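You operate a simulated robot arm through the tools that you are given. There is no shell and no other tool.

Carry out the task below with a simulated robot arm. There is one attempt and no reset: what you move stays moved.

Task
Meter the card with blue paper and set the dryer knob as the chart says.
Fine: clamp the card to read it, free the clamp after; the card stays on the plate; the BOARD switch and the other two cards stay. Where these are worked on the way, their far stop is far enough and under half their travel is too little: green clamp on the damp meter.

The check looks at the end state, three seconds after you hand in, the way a careful person would. Anything else that was tipped, shoved, dropped, spilled or broken makes it a failure.

Robot
A 6-joint arm with a two-finger parallel gripper, fixed in place. Base frame: the origin is at the foot of the arm, x ahead of it, y to its left, z up; the work surface is at about z = 0. Lengths are in cm, angles in degrees, forces in N, time in s.
With the tool pointing down near the work surface it reaches from about 16 to 42 cm from the base axis. Its first joint turns from -66.0 to 66.0 degrees. Payload 1.57 kg.
Tool frame: the origin (TCP) lies between the finger pads and is the grasp point; the fingertips stand 3 cm ahead of it; z points along the fingers, y is the line along which they close. Largest opening 8 cm; finger width 1.7, thickness 1.2; the body of the gripper, 4 by 8.2 cm, starts 8 cm behind the TCP.
Orientation is told as [roll, pitch, yaw] about the base's x, y, z axes, in that order, counted from this pose: with the fingers straight down and closing along the base's y, the tool's x points along the base's -x, its y along +y and its z along -z.

Tools
- The arm moves only by the tool play_rows. Its argument "motion" is text: rows parted by semicolons, each of 6 numbers parted by spaces: the shift along the base's x, y, z in cm, then the turn, a rotation vector about the base's x, y, z in degrees. In form: x y z rx ry rz; .... A call has 1 to 20 rows; each row is the pose to reach, as a shift and turn from the pose commanded when the call began. "gripper" is the closure, from 0 (fully open) to 1 (shut), set as the call begins (left out, the last holds). Each row takes 0.2 s and may step no farther than 5 cm and 8.6 degrees from the row before; otherwise, or with a gripper value out of range, the whole call is refused. Where a pose cannot be reached the arm comes as near as it can. A force on the tool above 40 N (or 10 N above the force at the start of the call, whichever is more), or a blocked arm, ends the call early, and 0.2 s more pass. The fingers move at their own pace (about 15.3 cm/s each) and stop on an object; they squeeze with about 35 N. The grip force told is the motor's: it shows also when the fingers shut on nothing. Time passes only in rows, and 0.2 s behind the last, so rows that repeat a pose let the fingers close. It gives the time, the measured TCP pose, the force on the tool (base axes), the opening and the grip force at its end, in the units of the frame above (readings bear some noise), with the torque about the TCP (base axes, N m) and any sound that the robot's microphone picked up.
- Cameras (640 x 400 px; columns grow to the right, rows downward): "scene" is fixed at [3.56, -31.94, 42.07]; the picture's right is [0.92, -0.40, 0.00], its down [-0.24, -0.55, -0.80] and it looks along [0.32, 0.74, -0.60] (base axes); focal length 248 px, centre (320, 200). "wrist" rides on the gripper at [7.2, -0.7, -12.2] in the tool frame; the picture's right is [0.09, 1.00, 0.00], its down [-0.84, 0.08, -0.54] and it looks along [-0.54, 0.05, 0.84] (tool axes); focal length 238 px, centre (320, 200). There is no depth. A picture from a camera that has moved, and an enlarged one, comes with that camera's place and axes in the base frame and with its lens.
- get_image(camera): a new picture of that camera. The clock stands still meanwhile.
- close_up(camera, box): a new picture of the part [left, top, right, bottom] of that camera's present view, enlarged. The clock stands still meanwhile.
- job_done(): hands the job in; it is judged then, once.

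Nothing tells you positions but the pictures and the camera data. Unless the task says otherwise, let go and move clear before handing in.

The tools are called after ">>>" as a command line: name --argument value ..., lists and objects as JSON in quotes. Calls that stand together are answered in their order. play_rows: Moves the arm, as the interface text tells. Its arguments: {"type":"object","properties":{"motion":{"type":"string"},"gripper":{"type":"number"}},"required":["motion"]} The other tools are called the same way: get_image (camera) takes a picture; close_up (camera, box) takes an enlarged picture of a part of a camera's view; job_done () hands the job in.

At the start:

```text
time: 0.0
eef_pos: [22.93, 0.96, 28.78]
ee_rot: [-0.1, 0.0, 0.0]
wrist_force: [-0.6, -0.1, 0.1]
wrist_torque: [0.01, 0.0, 0.0]
grip_width: 8.01
gripper_force: 0.1
```

scene: 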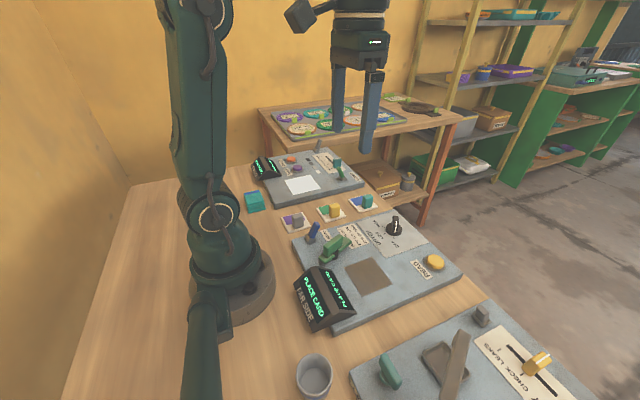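
wrist: 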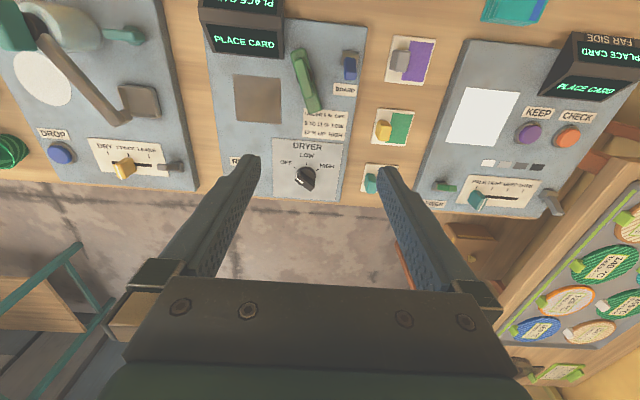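

I see three stations on the table; the middle one looks like the damp meter, with a plate, green clamp, READ button and dryer knob, and three cards lie beside it. I'll enlarge the views to read the labels and find the blue-paper card.

>>> close_up --camera "scene" --box '[270, 180, 470, 340]'

>>> close_up --camera "wrist" --box '[190, 0, 450, 200]'

>>> close_up --camera "wrist" --box '[270, 80, 370, 200]'

>>> close_up --camera "scene" --box '[230, 140, 400, 240]'

```text
2.50 times, centred on (370, 260) of scene
camera zoom: at [3.56, -31.94, 42.07], right [0.92, -0.4, 0.0], down [-0.24, -0.55, -0.8], along [0.32, 0.74, -0.6], focal length 620 px, centre (195, 50)
```

zoom: 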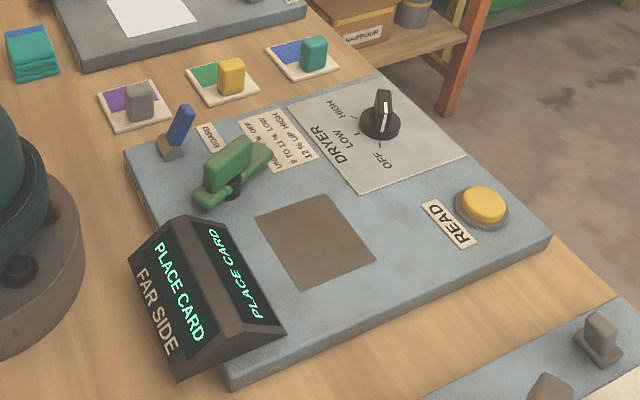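

```text
2.00 times, centred on (320, 100) of wrist
camera zoom: at [15.69, 0.25, 40.95], right [-0.09, 1.0, 0.0], down [0.84, 0.08, 0.54], along [0.54, 0.05, -0.84], focal length 477 px, centre (320, 400)
```

zoom: 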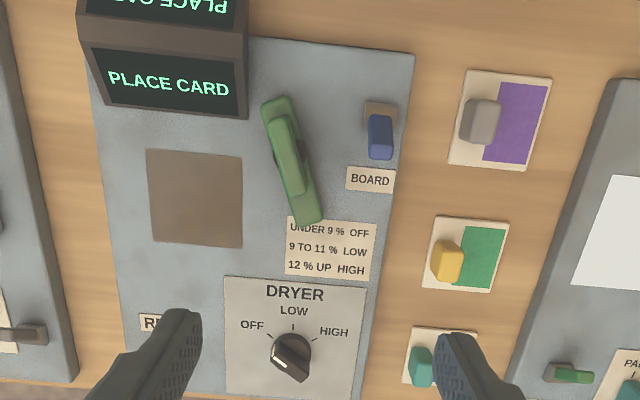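

```text
3.33 times, centred on (320, 140) of wrist
camera zoom: at [15.69, 0.25, 40.95], right [-0.09, 1.0, 0.0], down [0.84, 0.08, 0.54], along [0.54, 0.05, -0.84], focal length 794 px, centre (320, 400)
```

zoom: 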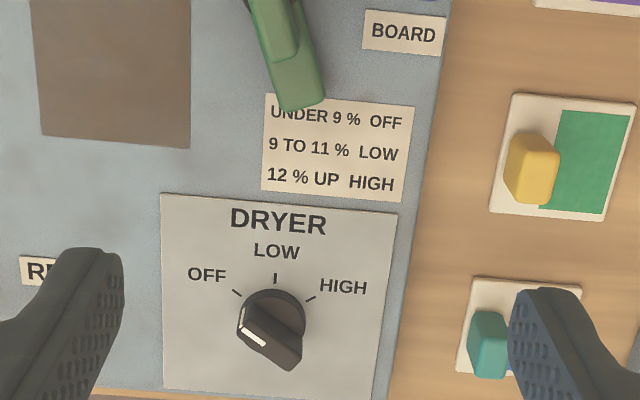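

```text
3.76 times, centred on (315, 190) of scene
camera zoom: at [3.56, -31.94, 42.07], right [0.92, -0.4, 0.0], down [-0.24, -0.55, -0.8], along [0.32, 0.74, -0.6], focal length 934 px, centre (339, 238)
```

zoom: 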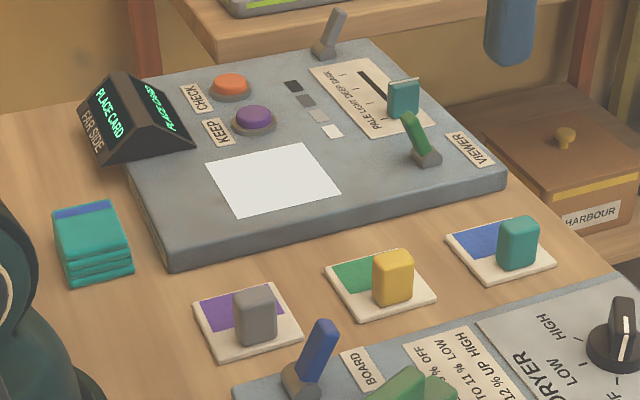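

The card with blue paper is the one with the teal block, at about (36, 13.6); the damp meter's plate is at about (23, -8.6). I'll move the wrist camera nearer for exact positions and to see how the clamp works.

>>> play_rows --motion "2.5 2 -2 0 0 0; 5 4 -5 0 0 0; 8 6 -7 0 0 0; 9 7 -9 0 0 0; 9 7 -9 0 0 0" --gripper 0

>>> get_image --camera "wrist"

>>> close_up --camera "wrist" --box '[270, 50, 430, 170]'

>>> close_up --camera "scene" --box '[290, 180, 410, 260]'

>>> close_up --camera "scene" --box '[370, 200, 460, 280]'

```text
time: 1.2
eef_pos: [31.83, 8.03, 19.8]
ee_rot: [0.0, 0.0, -0.1]
wrist_force: [-0.5, -0.1, 0.3]
wrist_torque: [0.01, 0.01, -0.04]
grip_width: 7.99
gripper_force: 0.1
```

```text
taken
camera wrist: at [24.6, 7.24, 32.07], right [-0.09, 1.0, 0.0], down [0.84, 0.08, 0.54], along [0.54, 0.05, -0.84], focal length 238 px, centre (320, 200)
```

wrist: 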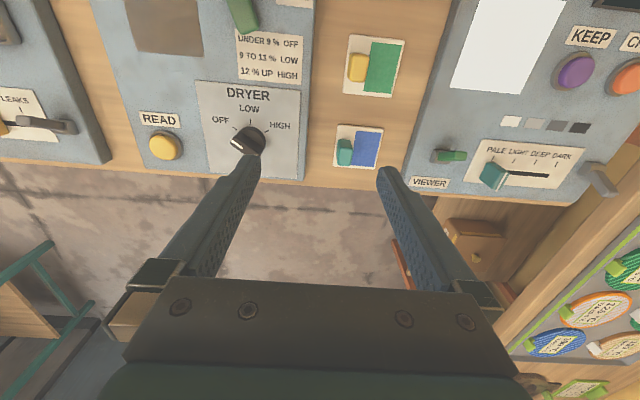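

```text
3.33 times, centred on (350, 110) of wrist
camera zoom: at [24.6, 7.24, 32.07], right [-0.09, 1.0, 0.0], down [0.84, 0.08, 0.54], along [0.54, 0.05, -0.84], focal length 794 px, centre (220, 500)
```

zoom: 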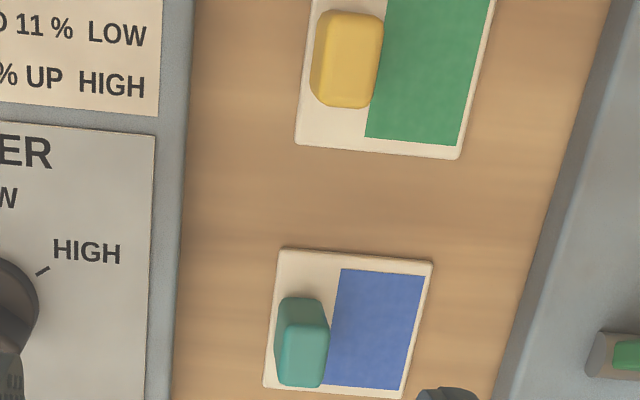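

```text
5.00 times, centred on (350, 220) of scene
camera zoom: at [3.57, -31.94, 42.07], right [0.92, -0.4, 0.0], down [-0.24, -0.55, -0.8], along [0.32, 0.74, -0.6], focal length 1241 px, centre (170, 100)
```

zoom: 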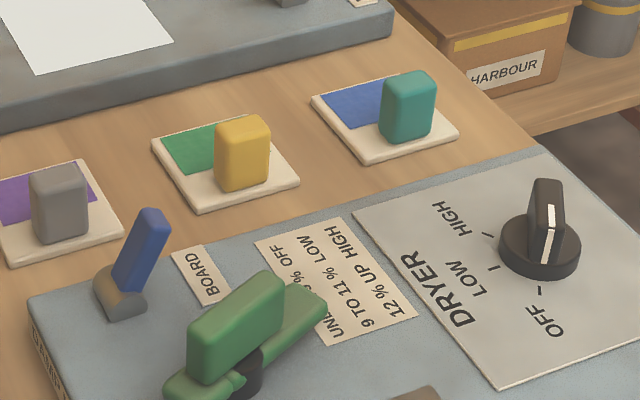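

```text
5.00 times, centred on (415, 240) of scene
camera zoom: at [3.57, -31.94, 42.07], right [0.92, -0.4, 0.0], down [-0.24, -0.55, -0.8], along [0.32, 0.74, -0.6], focal length 1241 px, centre (-155, 0)
```

zoom: 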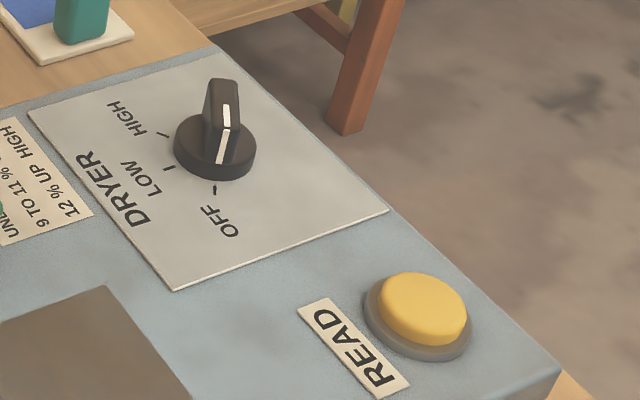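

The blue card is about 6 cm square, centred near (36, 13.5), with its block at about (36.1, 11.65). Before picking it up I'll look at the plate, the clamp and the display from above.

>>> play_rows --motion "-2 -4 0 0 0 0; -4 -7 0 0 0 0; -6 -11 0 0 0 0; -8 -14 0 0 0 0; -8 -14 0 0 0 0"

>>> get_image --camera "wrist"

>>> close_up --camera "wrist" --box '[250, 20, 450, 145]'

>>> close_up --camera "scene" --box '[290, 215, 410, 295]'

```text
time: 2.4
eef_pos: [23.87, -6.19, 19.78]
ee_rot: [0.1, 0.1, 0.0]
wrist_force: [0.4, 0.3, -0.2]
wrist_torque: [0.0, 0.0, -0.03]
grip_width: 8.01
gripper_force: 0.0
```

```text
taken
camera wrist: at [16.65, -6.78, 32.0], right [-0.09, 1.0, 0.0], down [0.84, 0.08, 0.54], along [0.54, 0.05, -0.84], focal length 238 px, centre (320, 200)
```

wrist: 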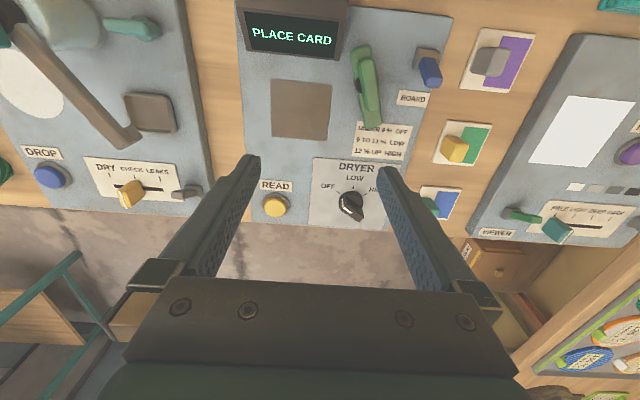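

```text
3.20 times, centred on (350, 82) of wrist
camera zoom: at [16.65, -6.78, 32.0], right [-0.09, 1.0, 0.0], down [0.84, 0.08, 0.54], along [0.54, 0.05, -0.84], focal length 763 px, centre (224, 576)
```

zoom: 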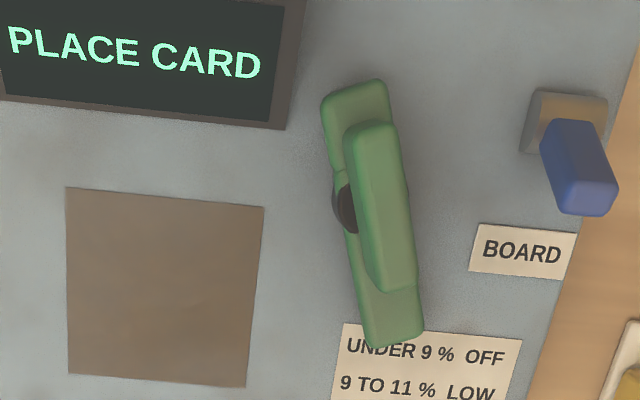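

```text
5.00 times, centred on (350, 255) of scene
camera zoom: at [3.56, -31.94, 42.07], right [0.92, -0.4, 0.0], down [-0.24, -0.55, -0.8], along [0.32, 0.74, -0.6], focal length 1241 px, centre (170, -75)
```

zoom: 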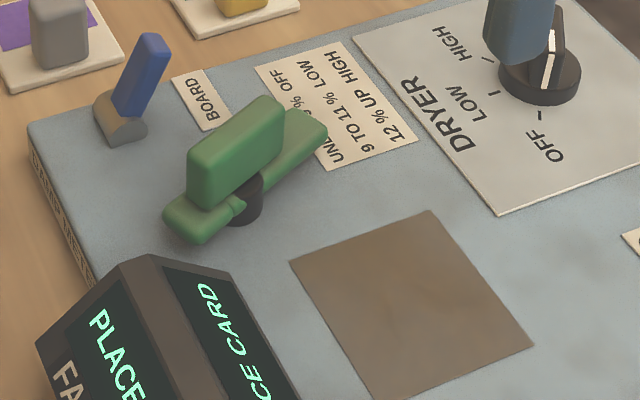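

The plate spans about x 20–27, y −12 to −5, at height 2. The clamp is a green bar with a fin on a post near (20, −1.4), so I'll zoom in to see how it moves.

>>> close_up --camera "scene" --box '[316, 226, 364, 270]'

>>> close_up --camera "wrist" --box '[340, 35, 400, 135]'

>>> close_up --camera "scene" --box '[280, 225, 380, 345]'

```text
9.09 times, centred on (340, 248) of scene
camera zoom: at [3.56, -31.94, 42.07], right [0.92, -0.4, 0.0], down [-0.24, -0.55, -0.8], along [0.32, 0.74, -0.6], focal length 2256 px, centre (138, -236)
```

zoom: 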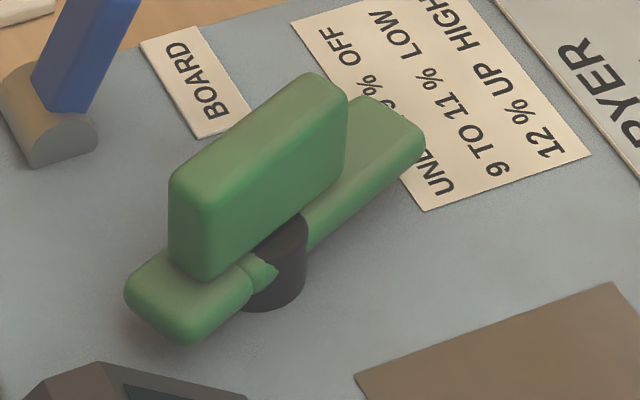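

```text
4.00 times, centred on (370, 85) of wrist
camera zoom: at [16.65, -6.78, 32.0], right [-0.09, 1.0, 0.0], down [0.84, 0.08, 0.54], along [0.54, 0.05, -0.84], focal length 953 px, centre (120, 660)
```

zoom: 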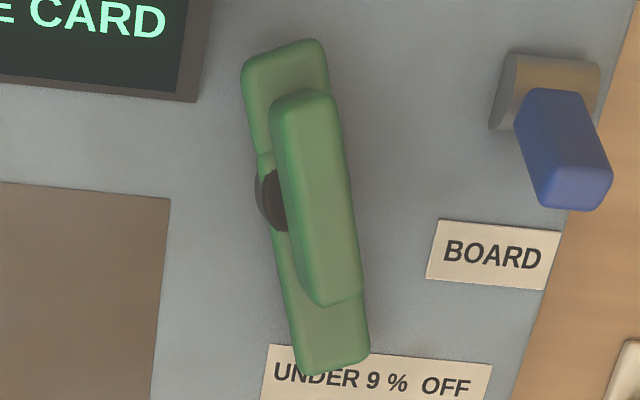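

```text
3.33 times, centred on (330, 285) of scene
camera zoom: at [3.56, -31.94, 42.07], right [0.92, -0.4, 0.0], down [-0.24, -0.55, -0.8], along [0.32, 0.74, -0.6], focal length 827 px, centre (287, -83)
```

zoom: 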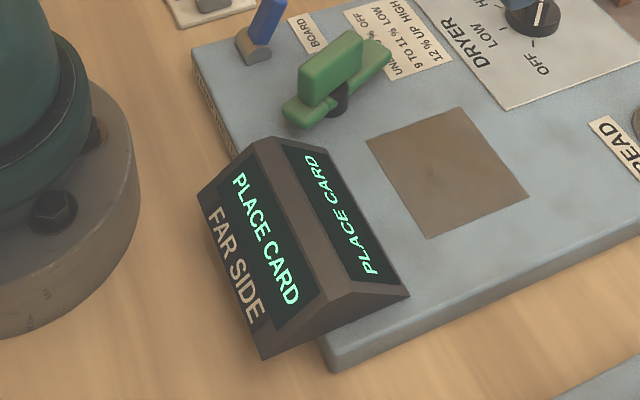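

The clamp bar appears to turn about its vertical post, with the fin as a grip. I'll deal with the card first: half-close the gripper and hover above the teal block.

>>> play_rows --motion "2.5 4 0 0 0 0; 5 8 0 0 0 0; 7.5 12 0 0 0 0; 10 15.5 -2 0 0 0; 12.2 17.75 -5 0 0 0; 12.2 17.75 -9 0 0 0; 12.2 17.75 -9 0 0 0" --gripper 0.5

>>> get_image --camera "wrist"

>>> close_up --camera "scene" --box '[300, 120, 460, 240]'

```text
time: 4.0
eef_pos: [36.16, 11.6, 10.71]
ee_rot: [-0.1, -0.2, -0.1]
wrist_force: [0.0, 0.3, -0.6]
wrist_torque: [0.03, -0.01, 0.04]
grip_width: 3.99
gripper_force: 0.0
```

```text
taken
camera wrist: at [28.83, 10.92, 22.92], right [-0.09, 1.0, 0.0], down [0.84, 0.08, 0.54], along [0.54, 0.05, -0.84], focal length 238 px, centre (320, 200)
```

wrist: 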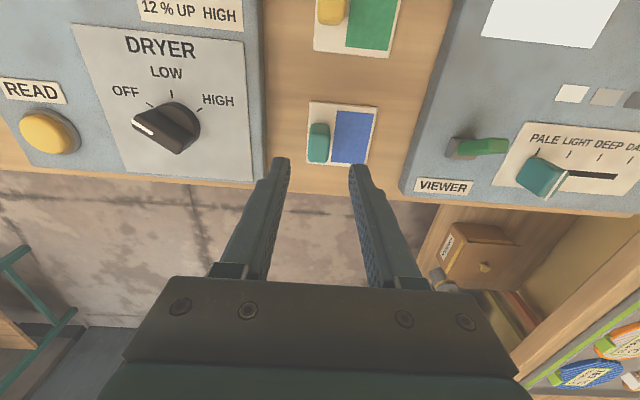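

```text
3.33 times, centred on (380, 180) of scene
camera zoom: at [3.57, -31.94, 42.07], right [0.92, -0.4, 0.0], down [-0.24, -0.55, -0.8], along [0.32, 0.74, -0.6], focal length 827 px, centre (120, 267)
```

zoom: 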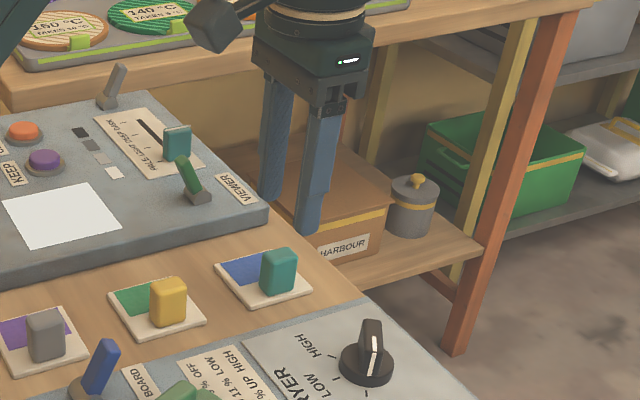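

The fingers look well lined up over the teal block. One more close-up to confirm before going down.

>>> close_up --camera "wrist" --box '[270, 80, 400, 180]'

```text
4.00 times, centred on (335, 130) of wrist
camera zoom: at [28.83, 10.92, 22.92], right [-0.09, 1.0, 0.0], down [0.84, 0.08, 0.54], along [0.54, 0.05, -0.84], focal length 953 px, centre (260, 480)
```

zoom: 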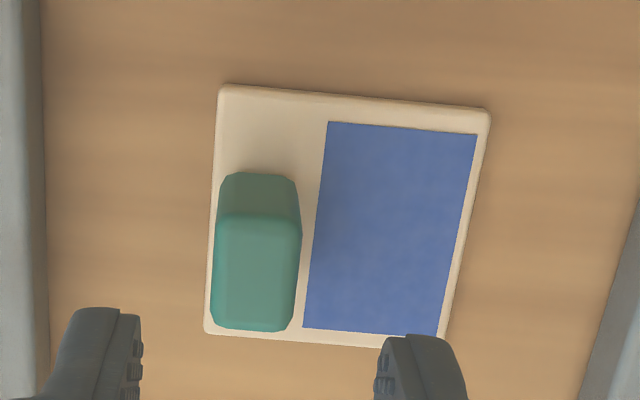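

The block's centre is at about (36.1, 11.5) and its top at about z 3.5. I'll go down with the fingertips just above the card and grip the block.

>>> play_rows --motion "0 -0.05 -3 0 0 0; 0 -0.05 -5.5 0 0 0; 0 -0.05 -6.8 0 0 0; 0 -0.05 -6.8 0 0 0"

>>> play_rows --motion "0 0 0 0 0 0; 0 0 0 0 0 0; 0 0 0 0 0 0; 0 0 0 0 0 0" --gripper 1

>>> get_image --camera "wrist"

>>> close_up --camera "scene" --box '[300, 120, 460, 240]'

```text
time: 5.0
eef_pos: [35.97, 11.5, 3.79]
ee_rot: [0.0, 0.0, -0.2]
wrist_force: [0.1, -0.4, -0.2]
wrist_torque: [0.0, 0.0, -0.02]
grip_width: 3.98
gripper_force: 0.0
```

```text
time: 6.0
eef_pos: [35.96, 11.56, 3.9]
ee_rot: [0.0, 0.0, -0.1]
wrist_force: [0.2, 0.5, -0.2]
wrist_torque: [-0.02, 0.01, 0.02]
grip_width: 1.68
gripper_force: 31.9
```

```text
taken
camera wrist: at [28.81, 10.8, 16.11], right [-0.09, 1.0, 0.0], down [0.84, 0.08, 0.54], along [0.54, 0.05, -0.84], focal length 238 px, centre (320, 200)
```

wrist: 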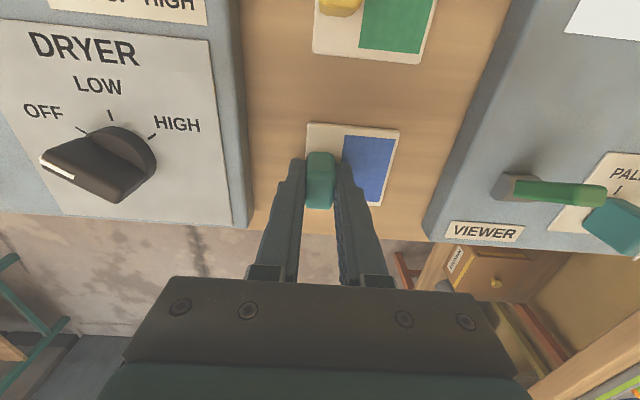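

```text
3.33 times, centred on (380, 180) of scene
camera zoom: at [3.56, -31.94, 42.07], right [0.92, -0.4, 0.0], down [-0.24, -0.55, -0.8], along [0.32, 0.74, -0.6], focal length 827 px, centre (120, 267)
```

zoom: 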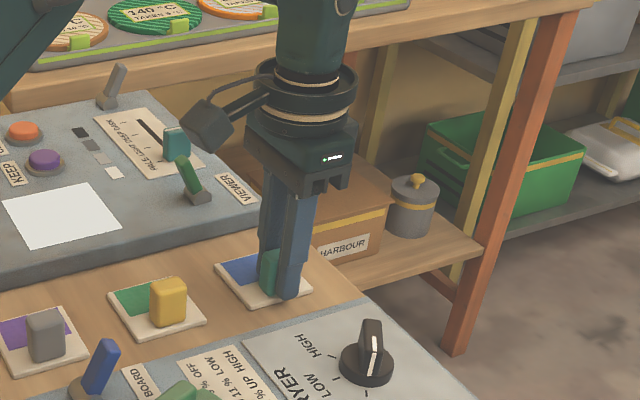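

The block is gripped (opening 1.68). I'll lift the card and carry it over the plate, hovering first.

>>> play_rows --motion "0 0 2 0 0 0; 0 0 5 0 0 0; 0 0 9 0 0 0; -1.5 -3 9 0 0 0; -3.8 -6.6 9 0 0 0; -6 -10.5 9 0 0 0; -8.3 -14.5 9 0 0 0; -10.5 -18.5 8 0 0 0; -12 -21 6 0 0 0; -12.5 -21.8 4.5 0 0 0; -12.5 -21.8 4.5 0 0 0; -12.5 -21.8 4.5 0 0 0"

>>> get_image --camera "wrist"

>>> close_up --camera "scene" --box '[280, 180, 460, 320]'

```text
time: 8.6
eef_pos: [23.58, -10.25, 8.51]
ee_rot: [-0.1, 0.0, 0.1]
wrist_force: [0.4, -0.5, -0.3]
wrist_torque: [0.03, 0.01, 0.03]
grip_width: 1.68
gripper_force: 31.9
```

```text
taken
camera wrist: at [16.31, -10.91, 20.68], right [-0.09, 1.0, 0.0], down [0.84, 0.08, 0.54], along [0.54, 0.05, -0.84], focal length 238 px, centre (320, 200)
```

wrist: 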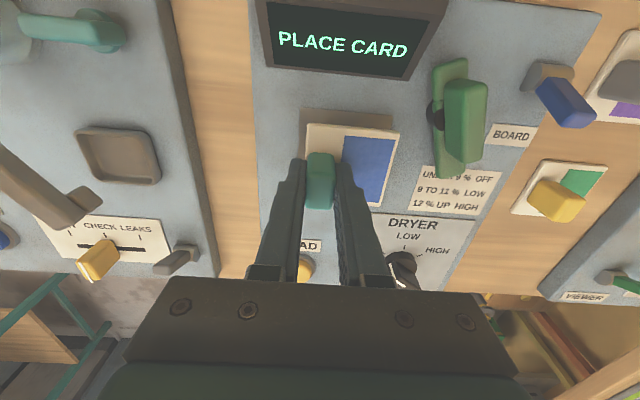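

```text
2.86 times, centred on (370, 250) of scene
camera zoom: at [3.56, -31.94, 42.07], right [0.92, -0.4, 0.0], down [-0.24, -0.55, -0.8], along [0.32, 0.74, -0.6], focal length 709 px, centre (177, 57)
```

zoom: 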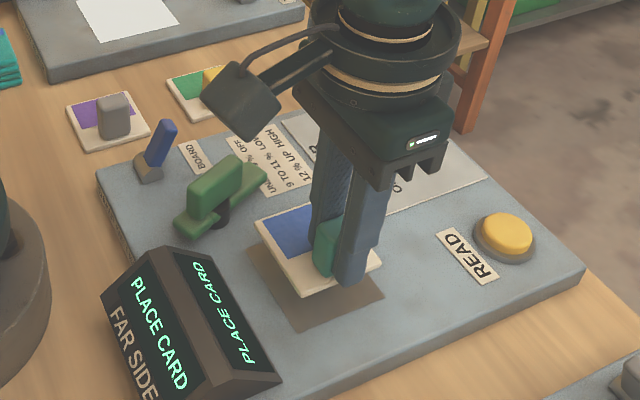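

The card hangs level and well centred over the plate. I'll lower it in small steps until it touches.

>>> play_rows --motion "0 0 -1 0 0 0; 0 0 -1.8 0 0 0; 0 0 -2.2 0 0 0; 0 0 -2.3 0 0 0; 0 0 -2.3 0 0 0"

>>> close_up --camera "scene" --box '[320, 220, 420, 310]'

```text
time: 9.8
eef_pos: [23.48, -10.12, 6.13]
ee_rot: [-0.1, 0.0, -0.1]
wrist_force: [-0.6, 0.0, 0.2]
wrist_torque: [0.05, 0.02, 0.04]
grip_width: 1.66
gripper_force: 32.1
```

```text
4.44 times, centred on (370, 265) of scene
camera zoom: at [3.56, -31.94, 42.07], right [0.92, -0.4, 0.0], down [-0.24, -0.55, -0.8], along [0.32, 0.74, -0.6], focal length 1103 px, centre (98, -89)
```

zoom: 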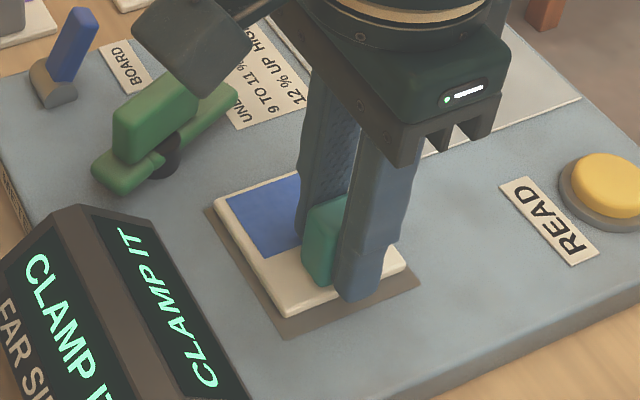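

The display now says CLAMP IT. I'll lower the last few millimetres until contact.

>>> play_rows --motion "0 0 -0.1 0 0 0; 0 0 -0.2 0 0 0; 0 0 -0.2 0 0 0"

>>> play_rows --motion "0 0 -0.1 0 0 0; 0 0 -0.1 0 0 0"

```text
time: 10.5
eef_pos: [23.56, -10.2, 5.96]
ee_rot: [0.0, 0.0, 0.0]
wrist_force: [-1.6, 2.4, 9.4]
wrist_torque: [0.09, 0.11, -0.05]
grip_width: 1.7
gripper_force: 31.8
stopped in row 3: the force on the tool passed its limit at 42 N (the readings are from after the stop); the commanded pose is now the measured one
```

```text
time: 11.2
eef_pos: [23.57, -10.23, 6.02]
ee_rot: [0.0, -0.2, 0.0]
wrist_force: [-2.2, 2.5, 9.6]
wrist_torque: [0.11, 0.16, 0.02]
grip_width: 1.68
gripper_force: 32.7
stopped in row 2: the force on the tool passed its limit at 41 N (the readings are from after the stop); the commanded pose is now the measured one
```

The card rests on the plate. I'll open the fingers a little and go straight up.

>>> play_rows --motion "0 0 0.05 0 0 0; 0 0 0.05 0 0 0; 0 0 0.05 0 0 0" --gripper 0.6

>>> play_rows --motion "0 0 1 0 0 0; 0 0 4 0 0 0; 0 0 8 0 0 0; -1 3 11 0 0 0; -1 3 11 0 0 0"

>>> get_image --camera "wrist"

>>> get_image --camera "scene"

>>> close_up --camera "scene" --box '[290, 215, 410, 325]'

>>> close_up --camera "wrist" --box '[250, 0, 450, 140]'

```text
time: 12.0
eef_pos: [23.49, -10.26, 6.15]
ee_rot: [0.0, -0.2, 0.0]
wrist_force: [-0.5, 0.1, -1.1]
wrist_torque: [0.01, -0.02, -0.01]
grip_width: 3.18
gripper_force: 0.1
```

```text
time: 13.2
eef_pos: [22.45, -7.22, 17.01]
ee_rot: [0.0, -0.2, 0.0]
wrist_force: [0.0, 0.4, -0.2]
wrist_torque: [0.02, 0.0, 0.01]
grip_width: 3.22
gripper_force: 0.2
```

```text
taken
camera wrist: at [15.24, -7.87, 29.25], right [-0.09, 1.0, 0.0], down [0.84, 0.08, 0.54], along [0.54, 0.05, -0.84], focal length 238 px, centre (320, 200)
```

wrist: 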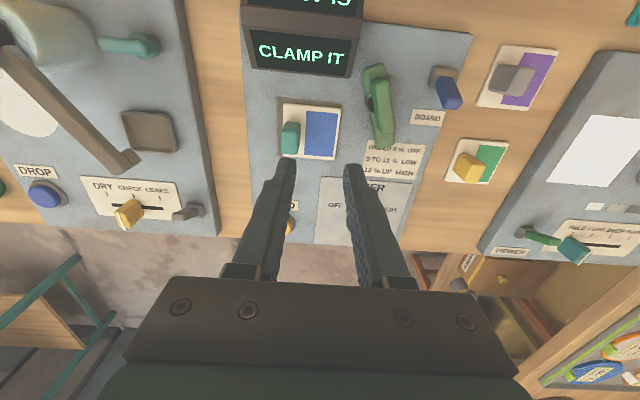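

```text
taken
```

scene: 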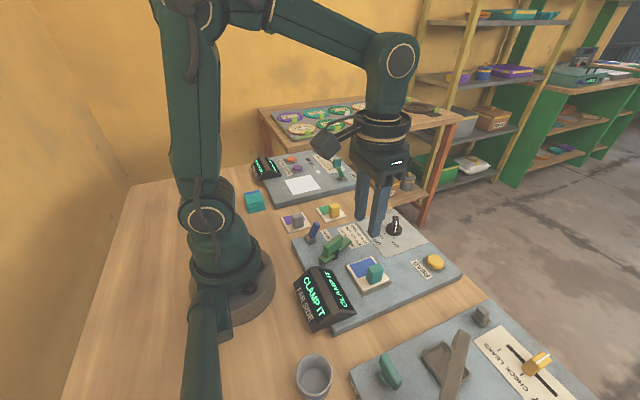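

```text
3.64 times, centred on (350, 270) of scene
camera zoom: at [3.56, -31.94, 42.07], right [0.92, -0.4, 0.0], down [-0.24, -0.55, -0.8], along [0.32, 0.74, -0.6], focal length 902 px, centre (211, -54)
```

zoom: 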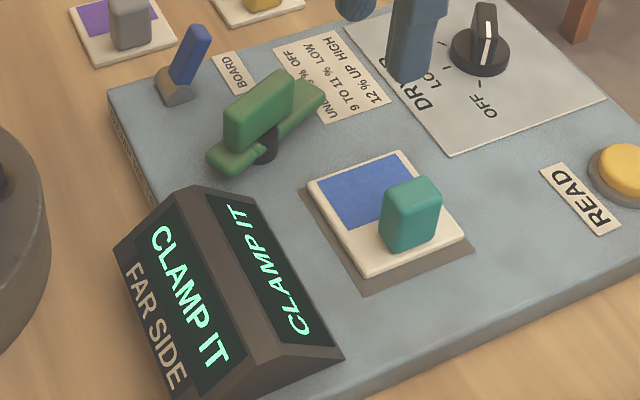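

```text
2.86 times, centred on (350, 70) of wrist
camera zoom: at [15.24, -7.87, 29.25], right [-0.09, 1.0, 0.0], down [0.84, 0.08, 0.54], along [0.54, 0.05, -0.84], focal length 681 px, centre (234, 571)
```

zoom: 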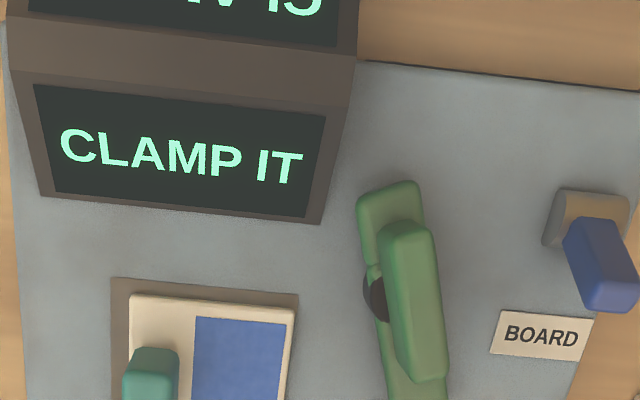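

The card sits on the plate and the display says CLAMP IT. The bar pivots near (19.7, −1.85), about 20° off x, with the fin top at about z 7; I'll hover above it with the gripper yawed to match.

>>> play_rows --motion "-1 2 0 0 0 7; -2 4 -1 0 0 14; -2.8 5.35 -3 0 0 20; -2.8 5.35 -5 0 0 20; -2.8 5.35 -5 0 0 20" --gripper 0.5

>>> get_image --camera "wrist"

>>> close_up --camera "scene" --box '[270, 170, 410, 290]'

```text
time: 14.4
eef_pos: [19.66, -1.84, 12.12]
ee_rot: [0.0, -0.2, 20.1]
wrist_force: [0.1, -0.2, -0.2]
wrist_torque: [0.02, 0.01, 0.04]
grip_width: 3.99
gripper_force: 0.1
```

```text
taken
camera wrist: at [13.16, -4.89, 24.33], right [-0.43, 0.9, 0.0], down [0.76, 0.36, 0.54], along [0.49, 0.23, -0.84], focal length 238 px, centre (320, 200)
```

wrist: 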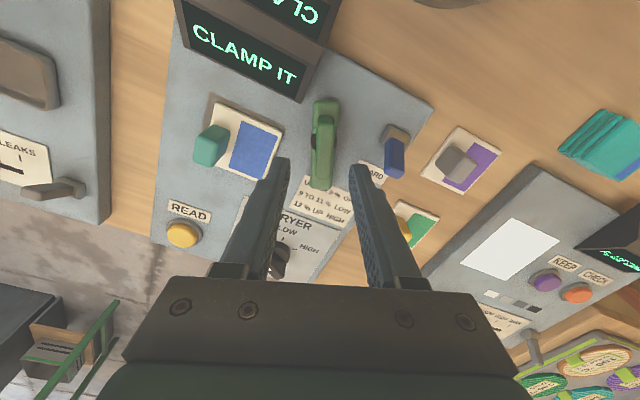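

```text
3.33 times, centred on (340, 230) of scene
camera zoom: at [3.56, -31.94, 42.07], right [0.92, -0.4, 0.0], down [-0.24, -0.55, -0.8], along [0.32, 0.74, -0.6], focal length 827 px, centre (253, 100)
```

zoom: 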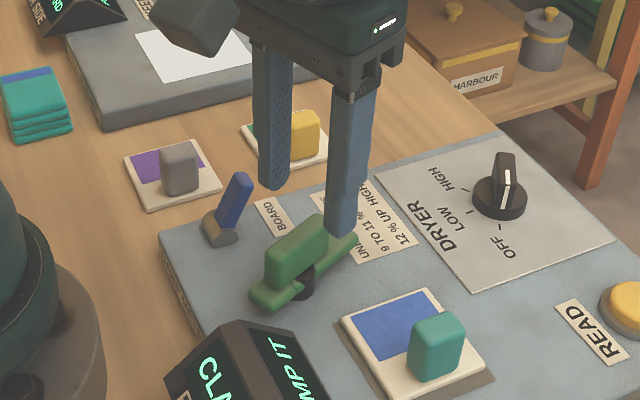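

>>> close_up --camera "wrist" --box '[260, 80, 400, 200]'

```text
3.33 times, centred on (330, 140) of wrist
camera zoom: at [13.16, -4.89, 24.33], right [-0.43, 0.9, 0.0], down [0.76, 0.36, 0.54], along [0.49, 0.23, -0.84], focal length 794 px, centre (287, 400)
```

zoom: 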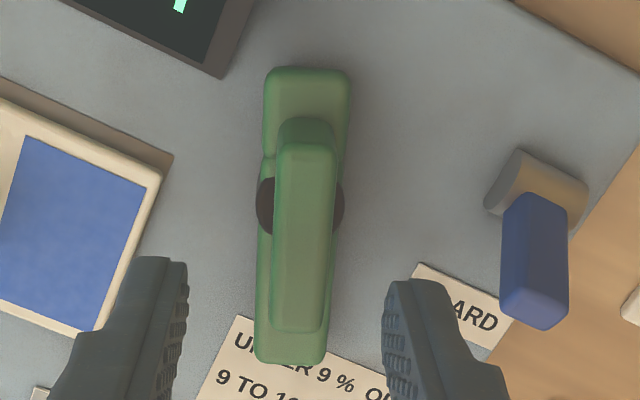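

The fin is aligned with the gripper, its centre and pivot at about (19.3, −1.65). I'll go down and close on it.

>>> play_rows --motion "-0.35 0.15 -1 0 0 0; -0.35 0.15 -3 0 0 0; -0.35 0.15 -4 0 0 0; -0.35 0.15 -4 0 0 0"

>>> play_rows --motion "0 0 0 0 0 0; 0 0 0 0 0 0; 0 0 0 0 0 0" --gripper 1

>>> close_up --camera "scene" --box '[270, 170, 410, 290]'

```text
time: 15.4
eef_pos: [19.45, -1.71, 8.03]
ee_rot: [0.0, -0.2, 20.0]
wrist_force: [0.2, -0.2, -0.3]
wrist_torque: [0.01, 0.03, 0.03]
grip_width: 4.03
gripper_force: 0.1
```

```text
time: 16.2
eef_pos: [19.42, -1.53, 8.06]
ee_rot: [0.1, -0.3, 19.8]
wrist_force: [-1.6, 28.8, -3.5]
wrist_torque: [0.41, 0.03, 0.04]
grip_width: 1.38
gripper_force: 30.5
```

```text
3.33 times, centred on (340, 230) of scene
camera zoom: at [3.57, -31.94, 42.07], right [0.92, -0.4, 0.0], down [-0.24, -0.55, -0.8], along [0.32, 0.74, -0.6], focal length 827 px, centre (253, 100)
```

zoom: 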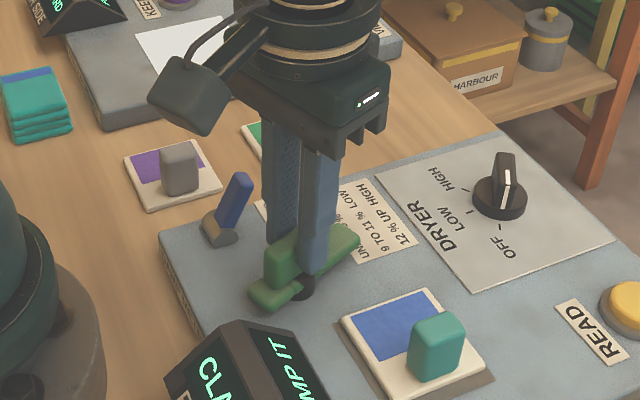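

The fin is gripped, but there is about 29 N of side load because I am slightly off centre in y. I'll ease that and make a small test turn clockwise.

>>> play_rows --motion "0 0.1 0 0 0 0; 0 0.2 0 0 0 0; 0 0.2 0 0 0 0"

>>> play_rows --motion "0 0 0 0 0 -4; 0 0 0 0 0 -8; 0 0 0 0 0 -8"

```text
time: 17.0
eef_pos: [19.36, -1.42, 8.16]
ee_rot: [-0.3, 0.0, 20.1]
wrist_force: [0.4, -14.9, -15.1]
wrist_torque: [0.14, -0.54, -0.03]
grip_width: 1.41
gripper_force: 30.5
```

```text
time: 17.8
eef_pos: [19.43, -1.54, 8.02]
ee_rot: [-0.1, 0.1, 12.0]
wrist_force: [-4.9, -21.9, -1.1]
wrist_torque: [-0.27, -0.31, -0.03]
grip_width: 1.42
gripper_force: 30.4
```

The clamp turns freely clockwise with almost no torque. I'll trim y and keep turning.

>>> play_rows --motion "0 -0.1 0 0 0 0; 0 -0.1 0 0 0 -5; 0 -0.1 0 0 0 -10; 0 -0.1 0 0 0 -15; 0 -0.1 0 0 0 -20; 0 -0.1 0 0 0 -20"

>>> close_up --camera "scene" --box '[270, 190, 410, 310]'

```text
time: 19.2
eef_pos: [19.41, -1.52, 8.12]
ee_rot: [0.2, -0.2, -8.3]
wrist_force: [-11.4, 33.4, -2.5]
wrist_torque: [0.38, 0.35, 0.02]
grip_width: 1.38
gripper_force: 30.1
```

```text
3.33 times, centred on (340, 250) of scene
camera zoom: at [3.57, -31.94, 42.07], right [0.92, -0.4, 0.0], down [-0.24, -0.55, -0.8], along [0.32, 0.74, -0.6], focal length 827 px, centre (253, 33)
```

zoom: 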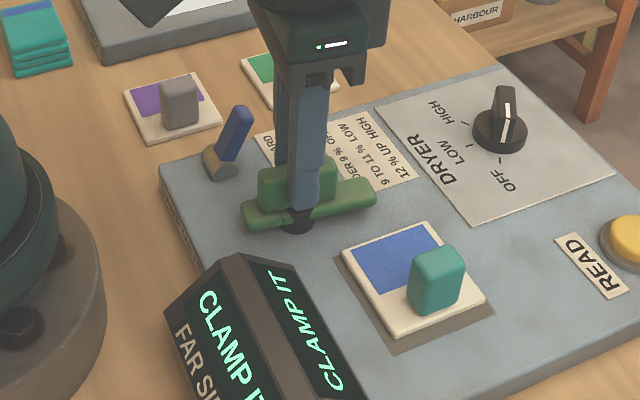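

The bar has turned about 28° and is following well. I'll trim the small side load and carry on.

>>> play_rows --motion "-0.05 0.06 0 0 0 0; -0.05 0.06 0 0 0 -5; -0.05 0.06 0 0 0 -10; -0.05 0.06 0 0 0 -15; -0.05 0.06 0 0 0 -20; -0.05 0.06 0 0 0 -20"

>>> close_up --camera "scene" --box '[270, 190, 410, 310]'

```text
time: 20.6
eef_pos: [19.37, -1.39, 8.16]
ee_rot: [0.1, -0.2, -28.2]
wrist_force: [-8.9, 23.8, 17.7]
wrist_torque: [0.54, 0.35, 0.03]
grip_width: 1.38
gripper_force: 30.1
```

```text
3.33 times, centred on (340, 250) of scene
camera zoom: at [3.56, -31.94, 42.07], right [0.92, -0.4, 0.0], down [-0.24, -0.55, -0.8], along [0.32, 0.74, -0.6], focal length 827 px, centre (253, 33)
```

zoom: 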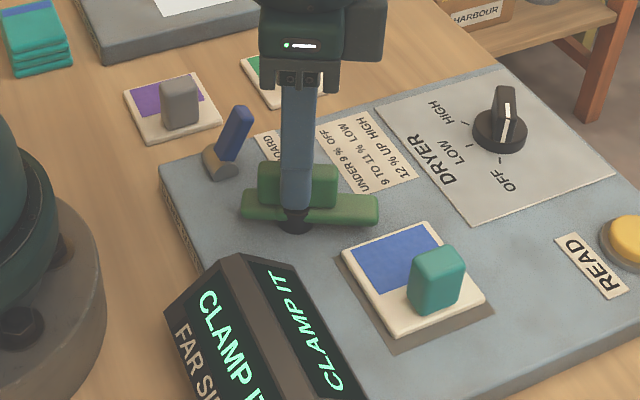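

It keeps following; the bar is now at about −25 to −28°. I'll trim again and continue toward the card.

>>> play_rows --motion "-0.03 0.08 0.05 0 0 0; -0.03 0.08 0.05 0 0 -5; -0.03 0.08 0.05 0 0 -10; -0.03 0.08 0.05 0 0 -15; -0.03 0.08 0.05 0 0 -20; -0.03 0.08 0.05 0 0 -20"

>>> close_up --camera "scene" --box '[270, 190, 410, 310]'

```text
time: 22.0
eef_pos: [19.61, -1.3, 8.22]
ee_rot: [0.0, -0.2, -48.0]
wrist_force: [11.7, -0.3, -24.9]
wrist_torque: [-0.08, -0.27, -0.06]
grip_width: 1.37
gripper_force: 30.3
```

```text
3.33 times, centred on (340, 250) of scene
camera zoom: at [3.57, -31.94, 42.07], right [0.92, -0.4, 0.0], down [-0.24, -0.55, -0.8], along [0.32, 0.74, -0.6], focal length 827 px, centre (253, 33)
```

zoom: 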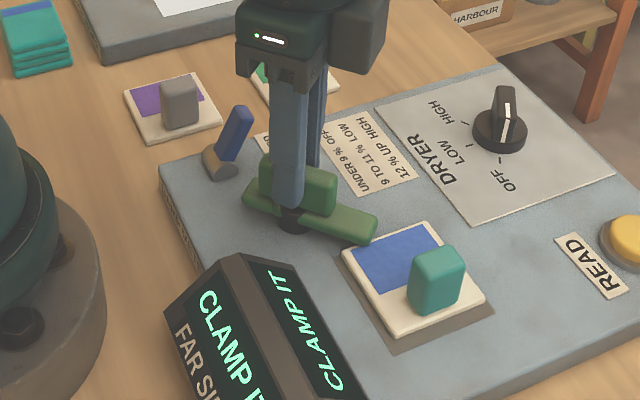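

The bar end is nearing the card, at about −48°. I'll continue in smaller chunks, watching for the stop.

>>> play_rows --motion "0.05 0 -0.05 0 0 0; 0.05 0 -0.05 0 0 -5; 0.05 0 -0.05 0 0 -10; 0.05 0 -0.05 0 0 -15; 0.05 0 -0.05 0 0 -15"

>>> close_up --camera "scene" --box '[270, 190, 410, 310]'

```text
time: 23.2
eef_pos: [19.42, -1.46, 8.02]
ee_rot: [0.0, -0.1, -63.1]
wrist_force: [2.0, 16.4, 23.3]
wrist_torque: [0.36, 0.11, -0.02]
grip_width: 1.42
gripper_force: 30.7
```

```text
3.33 times, centred on (340, 250) of scene
camera zoom: at [3.56, -31.94, 42.07], right [0.92, -0.4, 0.0], down [-0.24, -0.55, -0.8], along [0.32, 0.74, -0.6], focal length 827 px, centre (253, 33)
```

zoom: 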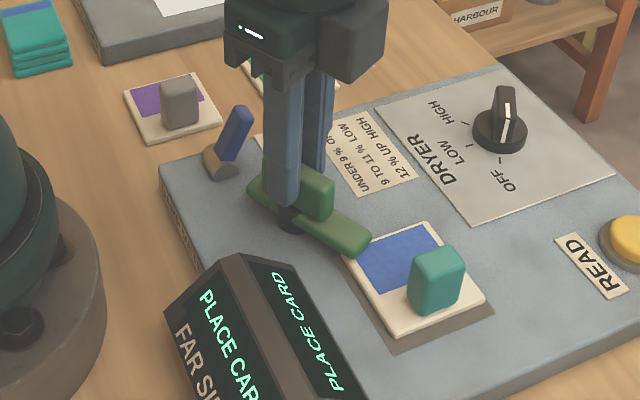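

The display has switched back to PLACE CARD, so the bar tip may be touching the card. I'll look closely before going on.

>>> close_up --camera "scene" --box '[330, 240, 400, 300]'

>>> close_up --camera "scene" --box '[280, 225, 380, 345]'

>>> get_image --camera "wrist"

```text
6.67 times, centred on (365, 270) of scene
camera zoom: at [3.56, -31.94, 42.07], right [0.92, -0.4, 0.0], down [-0.24, -0.55, -0.8], along [0.32, 0.74, -0.6], focal length 1654 px, centre (20, -267)
```

zoom: 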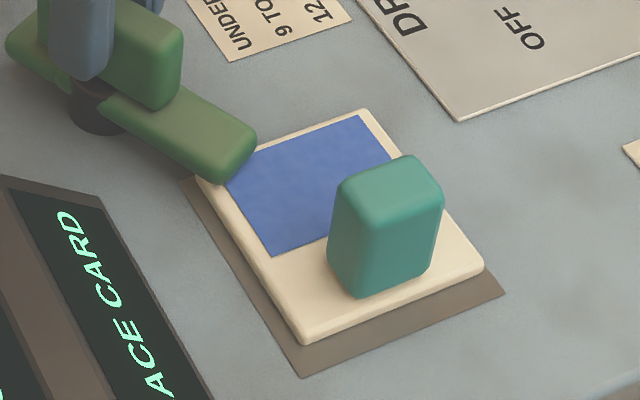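

```text
3.33 times, centred on (330, 285) of scene
camera zoom: at [3.56, -31.94, 42.07], right [0.92, -0.4, 0.0], down [-0.24, -0.55, -0.8], along [0.32, 0.74, -0.6], focal length 827 px, centre (287, -83)
```

zoom: 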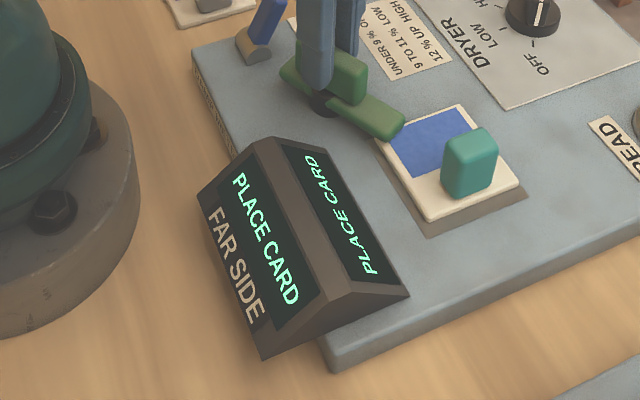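

```text
taken
camera wrist: at [15.58, 4.68, 20.28], right [0.85, 0.53, 0.0], down [0.45, -0.71, 0.54], along [0.29, -0.46, -0.84], focal length 238 px, centre (320, 200)
```

wrist: 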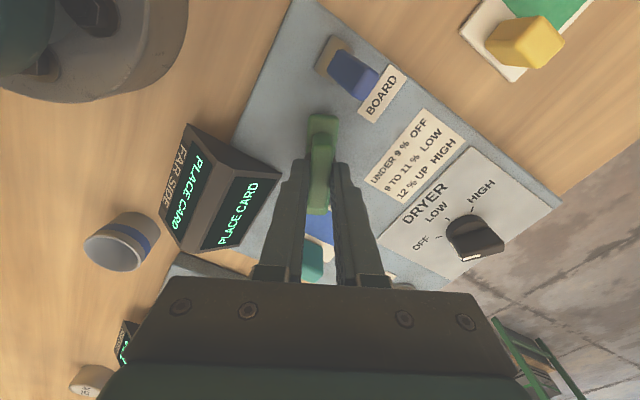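

>>> close_up --camera "scene" --box '[330, 250, 362, 274]'

>>> close_up --camera "wrist" --box '[280, 100, 370, 290]'

>>> close_up --camera "wrist" --box '[140, 110, 300, 260]'

```text
16.00 times, centred on (346, 262) of scene
camera zoom: at [3.56, -31.94, 42.07], right [0.92, -0.4, 0.0], down [-0.24, -0.55, -0.8], along [0.32, 0.74, -0.6], focal length 3970 px, centre (-96, -792)
```

zoom: 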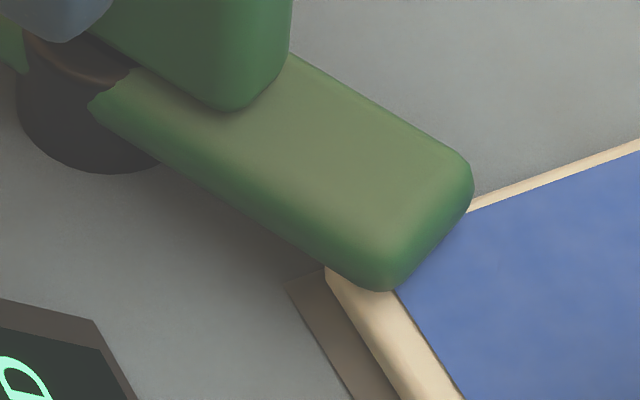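

```text
2.11 times, centred on (325, 195) of wrist
camera zoom: at [15.58, 4.68, 20.28], right [0.85, 0.53, 0.0], down [0.45, -0.71, 0.54], along [0.29, -0.46, -0.84], focal length 502 px, centre (310, 210)
```

zoom: 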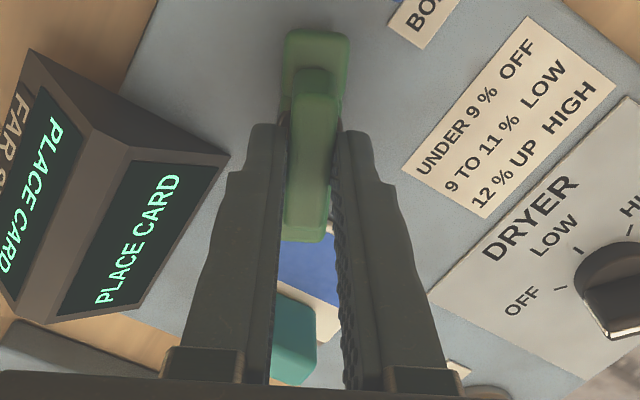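

```text
2.67 times, centred on (220, 185) of wrist
camera zoom: at [15.58, 4.68, 20.28], right [0.85, 0.53, 0.0], down [0.45, -0.71, 0.54], along [0.29, -0.46, -0.84], focal length 636 px, centre (587, 240)
```

zoom: 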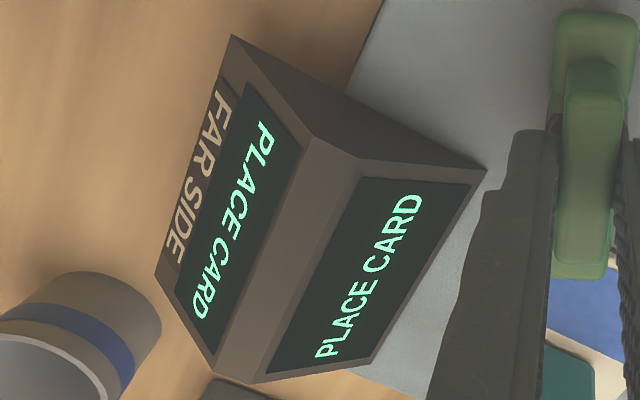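

The bar tip is now over the card corner. I'll back off about 12° to see whether CLAMP IT returns, meaning the card is fine, or stays at PLACE CARD, meaning it was nudged.

>>> play_rows --motion "0 0.06 0.03 0 0 0; 0 0.06 0.03 0 0 4; 0 0.06 0.03 0 0 8; 0 0.06 0.03 0 0 12; 0 0.06 0.03 0 0 12"

>>> close_up --camera "scene" --box '[290, 215, 410, 325]'

>>> close_up --camera "scene" --box '[330, 240, 400, 300]'

```text
time: 24.4
eef_pos: [19.5, -1.43, 8.01]
ee_rot: [0.0, -0.3, -50.8]
wrist_force: [12.5, -13.8, 11.9]
wrist_torque: [0.05, -0.02, 0.0]
grip_width: 1.38
gripper_force: 30.3
```

```text
3.64 times, centred on (350, 270) of scene
camera zoom: at [3.56, -31.94, 42.07], right [0.92, -0.4, 0.0], down [-0.24, -0.55, -0.8], along [0.32, 0.74, -0.6], focal length 902 px, centre (211, -54)
```

zoom: 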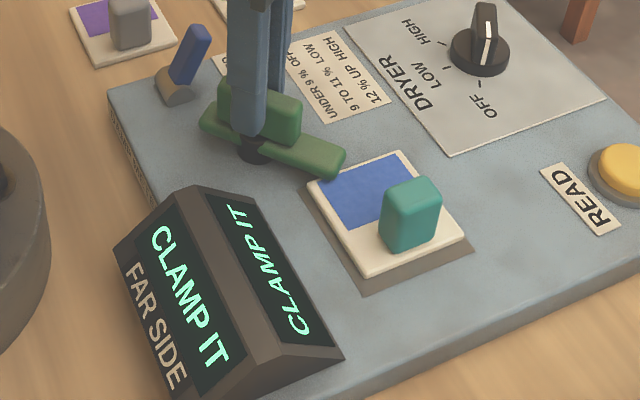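

```text
6.67 times, centred on (365, 270) of scene
camera zoom: at [3.56, -31.94, 42.07], right [0.92, -0.4, 0.0], down [-0.24, -0.55, -0.8], along [0.32, 0.74, -0.6], focal length 1654 px, centre (20, -267)
```

zoom: 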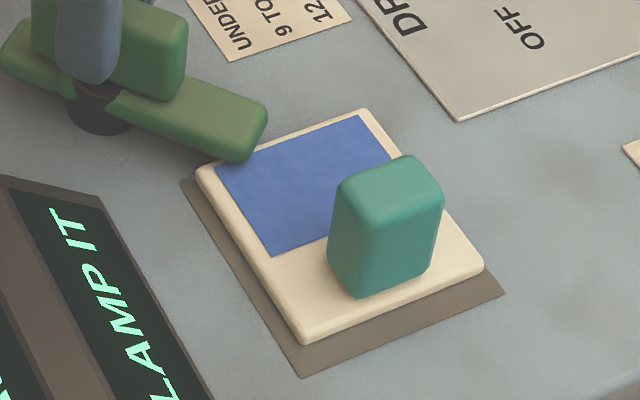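

The card hasn't moved and CLAMP IT is back, so nothing was disturbed. I'll swing the clamp further, toward its far stop, and see what the display says there.

>>> play_rows --motion "0.06 -0.05 0.03 0 0 0; 0.06 -0.05 0.03 0 0 -5; 0.06 -0.05 0.03 0 0 -10; 0.06 -0.08 0.03 0 0 -15; 0.06 -0.08 0.03 0 0 -19; 0.06 -0.08 0.03 0 0 -19"

>>> close_up --camera "scene" --box '[290, 215, 410, 325]'

>>> close_up --camera "scene" --box '[330, 240, 400, 300]'

```text
time: 25.8
eef_pos: [19.39, -1.39, 8.09]
ee_rot: [-0.1, -0.1, -70.0]
wrist_force: [11.4, 8.7, -24.5]
wrist_torque: [-0.06, -0.33, 0.57]
grip_width: 1.42
gripper_force: 30.5
```

```text
3.64 times, centred on (350, 270) of scene
camera zoom: at [3.57, -31.94, 42.07], right [0.92, -0.4, 0.0], down [-0.24, -0.55, -0.8], along [0.32, 0.74, -0.6], focal length 902 px, centre (211, -54)
```

zoom: 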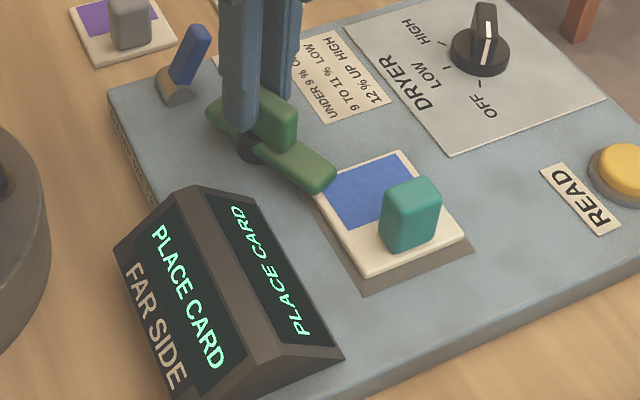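

```text
6.67 times, centred on (365, 270) of scene
camera zoom: at [3.57, -31.94, 42.07], right [0.92, -0.4, 0.0], down [-0.24, -0.55, -0.8], along [0.32, 0.74, -0.6], focal length 1654 px, centre (20, -267)
```

zoom: 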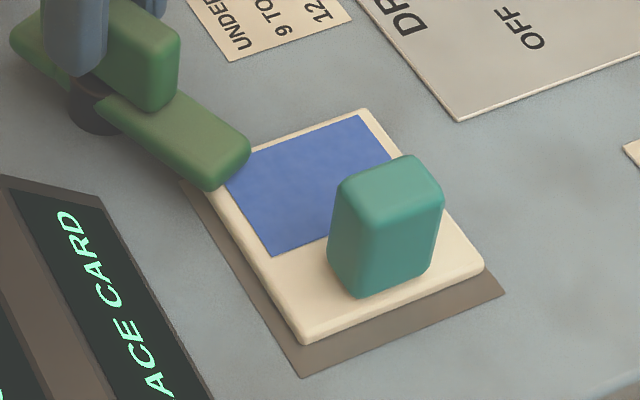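

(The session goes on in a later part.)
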